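You operate a simulated robot arm through the tools that you are given. There is no shell and no other tool. Be economical: measure what you need, move in short steps, check, and stop when the job is done.

You run a simulated robot arm. Do the job below in one go: nothing can be reset, and whatever is moved stays where it is left.

JOB
Put one of the black spindle nuts from the top of the long grey bench on top of the brown corner card.
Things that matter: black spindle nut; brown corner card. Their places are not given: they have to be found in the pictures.

The check looks at the end state, three seconds after you hand in, the way a careful person would. Anything else that was tipped, shoved, dropped, spilled or broken makes it a failure.

ROBOT AND FRAMES
A 7-joint arm with a two-finger parallel gripper, fixed in place. Base frame: the origin is at the foot of the arm, x ahead of it, y to its left, z up; the work surface is at about z = 0. Units: m, rad, N and s.
With the tool pointing down near the work surface it reaches from about 0.22 to 0.58 m from the base axis. Its first joint turns from -1.152 to 1.152 rad. Payload 2.5 kg.
The tool frame sits at the grasp point between the pads (the TCP): z along the fingers, y along the line on which they close. The tips reach 0.023 m beyond it. The gripper opens to 0.094 m. The fingers are 0.038 m wide and 0.01 m thick; the gripper's body (0.054 by 0.096 m) begins 0.039 m behind the TCP.
Orientation is that of the tool frame in the base frame, as [roll, pitch, yaw] about the fixed x, y, z axes, in that order (R = Rz(yaw) Ry(pitch) Rx(roll)). With the fingers straight down and closing along the base's y, the tool's x points along the base's -x, its y along +y and its z along -z.

CONTROLS
- The arm moves only by the tool jog_arm. Its argument "rows" is text: rows parted by semicolons, each of 7 numbers parted by spaces: the shift along the base's x, y, z in mm, then the turn, a rotation vector about the base's x, y, z in rad, then the gripper command, from -1 (fully open) to 1 (shut), values between in proportion. In form: tx ty tz ax ay az fingers; .... A call has 1 to 10 rows; each row shifts and turns the commanded pose from where the row before left it. Each row takes 0.2 s and may step no farther than 0.05 m and 0.15 rad from the row before; otherwise, or with a gripper value out of range, the whole call is refused. A pose out of reach is approached as far as the arm can. The call stops where the force on the tool passes 40 N (or 10 N more than at its start, if that is more) or the arm is blocked; 0.2 s more then pass. The fingers move at their own pace (about 0.108 m/s each) and stop on an object; they squeeze with about 40 N. The grip force told is the motor's: it shows also when the fingers shut on nothing. Time passes only in rows, and 0.2 s behind the last, so rows that do not move let the fingers close. It gives the time, the measured TCP pose, the force on the tool (base axes), the opening and the grip force at its end, in the units of the frame above (readings bear some noise).
- Cameras (640 x 400 px; columns grow to the right, rows downward): "scene" is fixed at [0.1207, -0.4207, 0.5254]; the picture's right is [0.76, -0.65, 0.00], its down [-0.49, -0.57, -0.66] and it looks along [0.43, 0.50, -0.75] (base axes); focal length 318 px, centre (320, 200). "wrist" rides on the gripper at [-0.039, 0, -0.044] in the tool frame; the picture's right is [0.00, -1.00, 0.00], its down [0.97, 0.00, -0.24] and it looks along [0.24, 0.00, 0.97] (tool axes); focal length 218 px, centre (320, 200).
- capture(camera): a new picture of that camera. It takes no simulated time.
- locate(camera, pixels): there is no depth. For up to 12 entries [column, row, z] of the newest picture of that camera ("zoom" is the newest enlarged one), the place [x, y] in the base frame at which the ray of that pixel passes the height z, good to about 0.002 m. It takes no simulated time.
- enlarge(camera, box): a new picture of the part [left, top, right, bottom] of that camera's present view, enlarged. It takes no simulated time.
- job_done(): hands the job in; it is judged then, once.

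Go step by step. Measure first, check grasps and placings, and put right what went wrong. The budget is 60 turns and 20 pictures, counting those below and the enlarged ones. Unless the task says otherwise, let go and move clear before handing in, and close with one line.

The tools are called after "Emit:" as a command line: name --argument value ..., lists and objects as JSON in quotes. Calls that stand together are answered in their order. jog_arm: Moves the arm, as the interface text tells. Its arguments: {"type":"object","properties":{"rows":{"type":"string"}},"required":["rows"]} The other tools are called the same way: capture (camera) takes a picture; locate (camera, pixels) gives the place at which the rays of pixels pass given heights; enlarge (camera, box) takes an enlarged picture of a part of a camera's view; job_done () hands the job in.

At the start:

```text
clock: 0.0
position: [0.2993, -0.1024, 0.2634]
ee_rot: [3.14, 0.001, -3.142]
force: [0.3, 0.1, 0.0]
opening: 0.094
grip_force: 0.0
```

scene: 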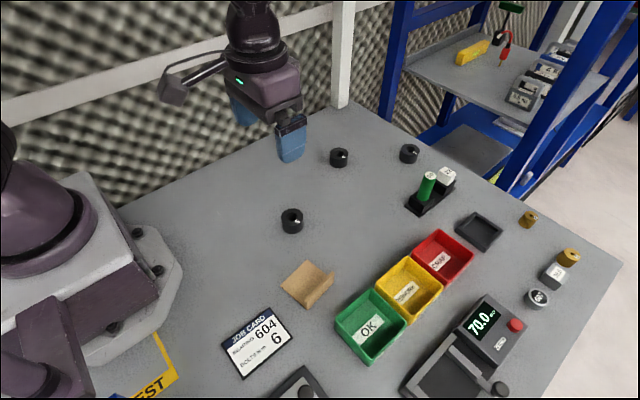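
wrist: 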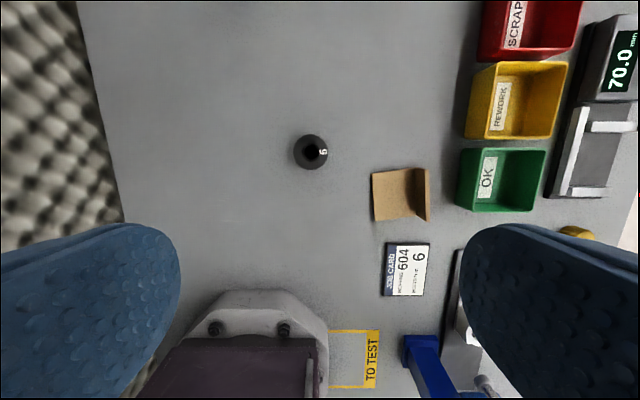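

The scene shows black nuts near (292,220), (339,157) and (409,153), and a brown folded card near (308,284). I'll enlarge both areas to see their shapes.

Emit:
enlarge --camera "scene" --box '[250, 190, 362, 320]'

Emit:
enlarge --camera "wrist" --box '[280, 120, 440, 230]'

Emit:
locate --camera "wrist" --pixels '[[311, 152, 0.0], [311, 152, 0.02], [372, 173, 0], [375, 222, 0], [408, 168, 0], [410, 217, 0], [428, 170, 0], [428, 221, 0], [428, 170, 0.03], [428, 221, 0.03]]'

Emit:
locate --camera "scene" --pixels '[[292, 232, 0], [292, 214, 0.02], [281, 285, 0], [303, 306, 0], [303, 261, 0], [333, 274, 0.0], [333, 274, 0.03]]'

```text
3.08 times, centred on (306, 255) of scene
```

zoom: 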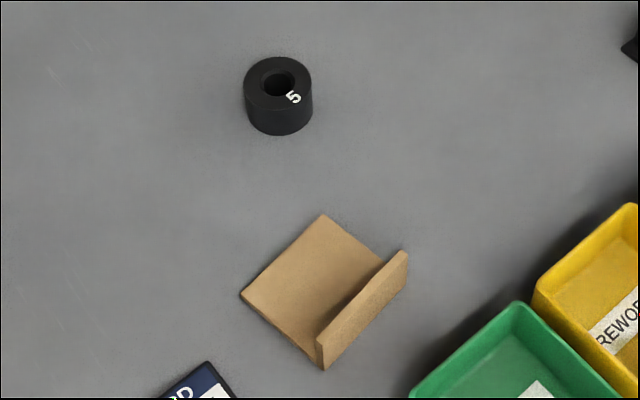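

```text
3.64 times, centred on (360, 175) of wrist
```

zoom: 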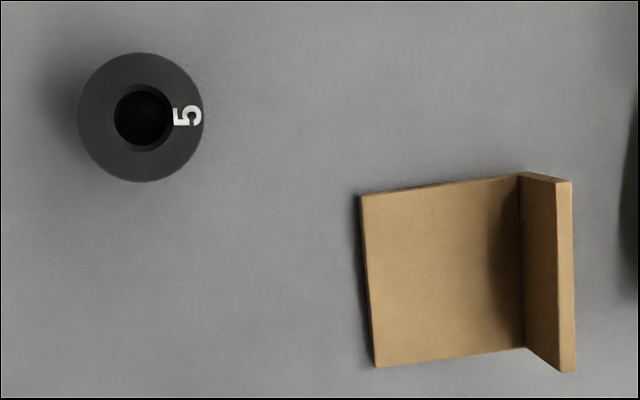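

```text
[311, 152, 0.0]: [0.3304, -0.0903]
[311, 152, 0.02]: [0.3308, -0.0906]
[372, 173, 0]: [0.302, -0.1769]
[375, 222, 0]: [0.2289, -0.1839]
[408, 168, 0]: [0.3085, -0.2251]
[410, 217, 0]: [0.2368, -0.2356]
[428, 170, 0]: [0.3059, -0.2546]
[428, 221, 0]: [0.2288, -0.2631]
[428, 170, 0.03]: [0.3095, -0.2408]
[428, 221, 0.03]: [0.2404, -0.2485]
```

```text
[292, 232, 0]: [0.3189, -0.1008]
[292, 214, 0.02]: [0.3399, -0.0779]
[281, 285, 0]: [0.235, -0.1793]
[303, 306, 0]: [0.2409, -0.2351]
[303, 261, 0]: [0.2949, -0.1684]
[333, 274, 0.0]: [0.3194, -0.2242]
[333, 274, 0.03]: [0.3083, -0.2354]
```

The card is an L: a floor about 70 x 50 mm, with a low wall on its -y side. I'll measure the nut and the wall more closely before moving.

Emit:
locate --camera "zoom" --pixels '[[78, 117, 0.03], [204, 117, 0.03], [141, 52, 0.03], [141, 182, 0.03], [360, 197, 0.003], [376, 367, 0.003], [518, 175, 0.003], [524, 347, 0.003], [556, 181, 0.025], [560, 371, 0.025], [571, 181, 0.025], [576, 371, 0.025]]'

Emit:
locate --camera "scene" --pixels '[[296.5, 208.5, 0.02], [296.5, 208.5, 0.03], [297, 217, 0.02], [297, 217, 0.025], [297, 217, 0.03], [297, 234, 0], [333.5, 272, 0.02], [333.5, 272, 0.025], [333.5, 272, 0.03]]'

```text
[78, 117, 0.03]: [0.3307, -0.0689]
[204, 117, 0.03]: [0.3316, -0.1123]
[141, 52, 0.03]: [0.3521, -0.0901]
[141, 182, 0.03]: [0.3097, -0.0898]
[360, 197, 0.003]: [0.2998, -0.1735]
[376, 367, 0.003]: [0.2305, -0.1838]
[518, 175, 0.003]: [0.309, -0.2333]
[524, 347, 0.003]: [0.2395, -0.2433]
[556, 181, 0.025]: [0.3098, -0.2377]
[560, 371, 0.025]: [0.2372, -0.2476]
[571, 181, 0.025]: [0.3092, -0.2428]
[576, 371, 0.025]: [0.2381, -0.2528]
```

```text
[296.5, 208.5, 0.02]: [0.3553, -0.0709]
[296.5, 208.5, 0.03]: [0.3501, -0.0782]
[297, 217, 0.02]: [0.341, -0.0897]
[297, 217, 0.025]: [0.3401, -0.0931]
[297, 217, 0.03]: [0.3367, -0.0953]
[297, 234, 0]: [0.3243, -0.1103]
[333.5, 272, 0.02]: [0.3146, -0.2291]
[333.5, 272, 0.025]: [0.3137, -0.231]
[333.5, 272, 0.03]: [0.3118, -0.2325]
```

The nut is centred at about (0.331,-0.0905), about 43 mm across and 30 mm high. The card floor is centred near (0.270,-0.2085) and turned about 8.5°. I'll turn the gripper to close parallel to the wall and move over the nut.

Emit:
jog_arm --rows "3.2 1.2 0 0 0 -0.1423 -1;3.2 1.2 0 0 0 -0.1423 -1;3.2 1.2 0 0 0 -0.1423 -1;3.2 1.2 0 0 0 -0.1423 -1;3.2 1.2 0 0 0 -0.1423 -1;3.2 1.2 0 0 0 -0.1423 -1;3.2 1.2 0 0 0 -0.1423 -1;3.2 1.2 0 0 0 -0.1423 -1;3.2 1.2 0 0 0 -0.1423 -1;3 1.1 0 0 0 -0.1423 -1"

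```text
clock: 2.2
position: [0.3314, -0.09, 0.2638]
ee_rot: [-3.141, -0.001, 1.716]
force: [-0.2, 0.0, 0.5]
opening: 0.0939
grip_force: 0.0
```

The turn worked and the TCP is over the nut. I'll descend partway and check with the wrist camera.

Emit:
jog_arm --rows "0 0 -40 0 0 0 -1;0 0 -40 0 0 0 -1;0 0 -40 0 0 0 -1;0 0 -30 0 0 0 -1"

Emit:
capture --camera "wrist"

Emit:
locate --camera "wrist" --pixels '[[320, 200, 0.03]]'

```text
clock: 3.2
position: [0.3301, -0.0894, 0.1124]
ee_rot: [-3.141, 0.0, 1.72]
force: [0.4, 0.9, -0.8]
opening: 0.0941
grip_force: 0.0
```

```text
15 pictures are left
```

wrist: 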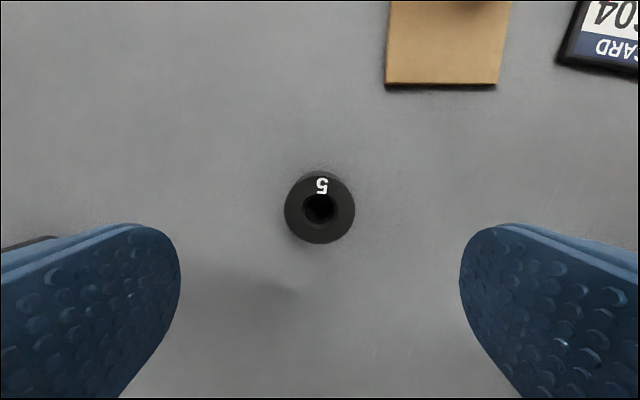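

```text
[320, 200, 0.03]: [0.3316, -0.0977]
```

The nut is centred between the fingers at (320,207), and the card edges run square to the picture. I'll measure the nut and card precisely from here.

Emit:
locate --camera "wrist" --pixels '[[284, 209, 0.03], [356, 209, 0.03], [320, 173, 0.03], [320, 244, 0.03], [386, 83, 0.003], [496, 83, 0.003], [388, 2, 0.003], [511, 2, 0.003]]'

```text
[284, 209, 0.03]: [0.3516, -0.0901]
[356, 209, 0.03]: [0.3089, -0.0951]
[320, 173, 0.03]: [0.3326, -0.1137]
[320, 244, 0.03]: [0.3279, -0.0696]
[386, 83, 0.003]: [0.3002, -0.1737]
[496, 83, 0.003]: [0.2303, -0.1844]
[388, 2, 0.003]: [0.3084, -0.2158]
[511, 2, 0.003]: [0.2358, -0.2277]
```

The nut's centre measures (0.330,-0.092), which calls for a 2 mm correction. I'll descend to z≈0.036 and close.

Emit:
jog_arm --rows "0 -2 -30 0 0 0 -1;0 0 -30 0 0 0 -1;0 0 -18 0 0 0 -1;0 0 0 0 0 0 -1;0 0 0 0 0 0 0.2;0 0 0 0 0 0 1;0 0 0 0 0 0 1;0 0 0 0 0 0 1"

```text
clock: 5.0
position: [0.3303, -0.0909, 0.0356]
ee_rot: [-3.14, 0.0, 1.719]
force: [0.0, -0.4, -0.3]
opening: 0.0424
grip_force: 39.4
```

The grip is at 42.4 mm opening and 39 N, so the nut is held. I'll lift it and carry it above the card floor.

Emit:
jog_arm --rows "0 0 20 0 0 0 1;0 0 30 0 0 0 1;0 0 30 0 0 0 1;-15 -29 0 0 0 0 1;-15 -29 0 0 0 0 1;-15 -29 0 0 0 0 1;-16 -28.5 0 0 0 0 1;0 0 0 0 0 0 1"

Emit:
capture --camera "wrist"

Emit:
capture --camera "scene"

```text
clock: 6.8
position: [0.2713, -0.2069, 0.1156]
ee_rot: [3.14, 0.0, 1.72]
force: [0.0, -0.2, -1.2]
opening: 0.0427
grip_force: 39.9
```

```text
14 pictures are left
```

wrist: 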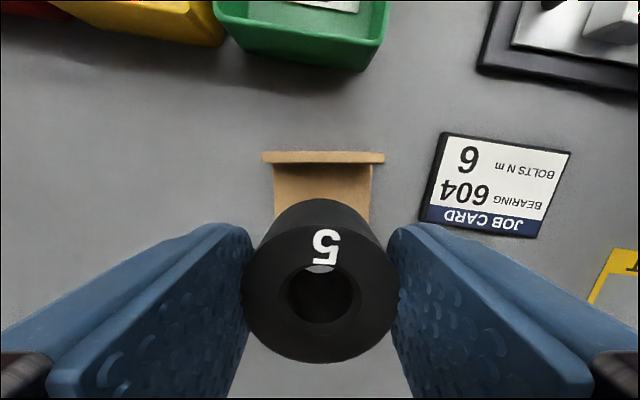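

```text
13 pictures are left
```

scene: 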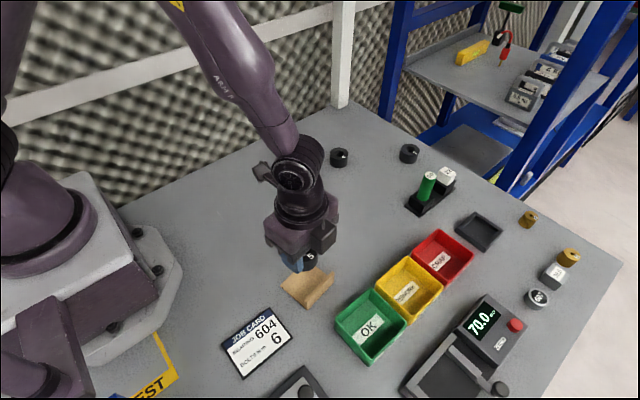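

The nut is held level, and the wall shows at (262–385, 152–163). I'll measure it against the TCP.

Emit:
locate --camera "wrist" --pixels '[[262, 163, 0.025], [385, 163, 0.025], [262, 152, 0.025], [275, 205, 0.003], [371, 205, 0.003], [274, 165, 0.003], [371, 165, 0.003]]'

```text
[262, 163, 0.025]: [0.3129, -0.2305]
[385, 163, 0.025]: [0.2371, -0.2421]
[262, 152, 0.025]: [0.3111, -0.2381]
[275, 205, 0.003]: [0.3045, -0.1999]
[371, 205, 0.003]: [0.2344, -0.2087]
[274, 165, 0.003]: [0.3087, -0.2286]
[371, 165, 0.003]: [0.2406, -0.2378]
```

The wall works out about 37 mm high with its inner face near y=-0.237, so the nut has about 8 mm clearance. I'll descend to just above the card floor.

Emit:
jog_arm --rows "-1.5 -0.5 -30 0 0 0 1;0 0 -25 0 0 0 1;0 0 -12 0 0 0 1;0 0 -5 0 0 0 1;0 0 0 0 0 0 1"

Emit:
enlarge --camera "scene" --box '[250, 220, 362, 320]'

```text
clock: 8.0
position: [0.2706, -0.2075, 0.0419]
ee_rot: [-3.141, 0.0, 1.718]
force: [0.5, -0.4, -0.8]
opening: 0.0427
grip_force: 39.9
```

```text
4.00 times, centred on (306, 270) of scene
```

zoom: 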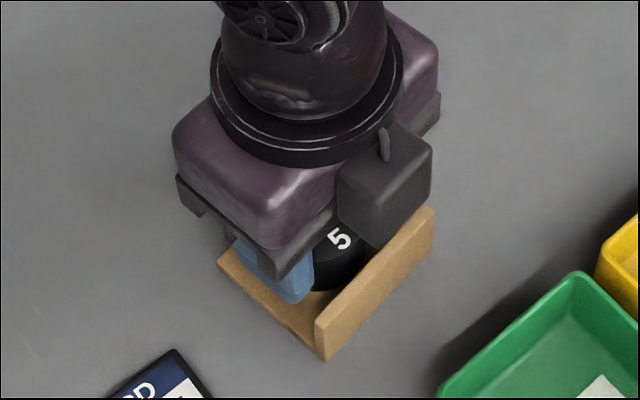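

The nut is inside the card, clear of the wall, and the readings show no contact yet. I'll lower in small steps and watch the force.

Emit:
jog_arm --rows "0 0 -0.7 0 0 0 1;0 0 -0.7 0 0 0 1;0 0 -0.6 0 0 0 1;0 0 0 0 0 0 1"

```text
clock: 9.0
position: [0.2682, -0.207, 0.0415]
ee_rot: [3.142, -0.001, 1.717]
force: [-0.1, 2.0, 8.7]
opening: 0.0422
grip_force: 40.3
```

The upward force rose to 8.7 N, so the nut is resting on the card. I'll open the fingers moderately and rise straight up.

Emit:
jog_arm --rows "0 0 0 0 0 0 -0.2;0 0 0 0 0 0 -0.4;0 0 0 0 0 0 -0.4;0 0 10 0 0 0 -0.4;0 0 20 0 0 0 -0.4;0 0 40 0 0 0 -0.4;0 0 50 0 0 0 -0.4;0 0 30 0 0 0 -0.4"

Emit:
capture --camera "wrist"

Emit:
enlarge --camera "scene" --box '[250, 220, 362, 320]'

```text
clock: 10.8
position: [0.2688, -0.2082, 0.1893]
ee_rot: [-3.139, 0.0, 1.718]
force: [0.2, -1.6, 0.6]
opening: 0.0661
grip_force: 0.0
```

```text
11 pictures are left
```

wrist: 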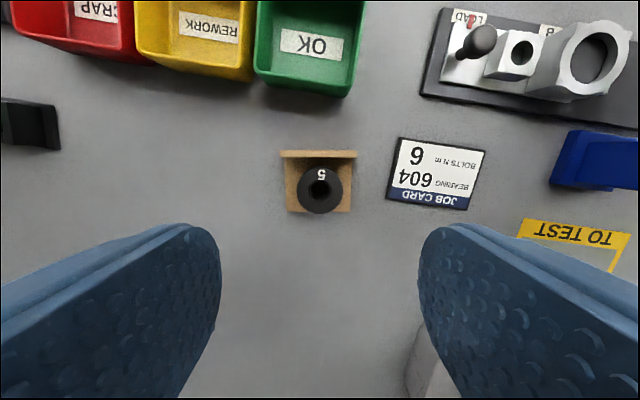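

```text
4.00 times, centred on (306, 270) of scene
```

zoom: 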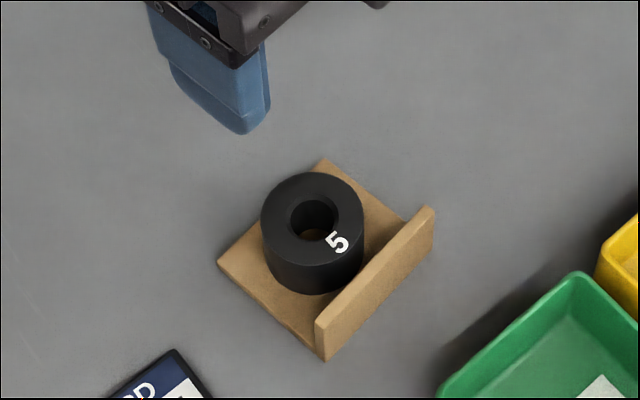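

The nut sits upright on the card floor, inside its edges. The card hasn't moved and the gripper is clear, so I'm handing in.

Emit:
job_done

```text
The job is handed in.
```

One black spindle nut (number 5) now stands upright on the brown corner card; the gripper is clear, and nothing else looks disturbed in the last pictures.
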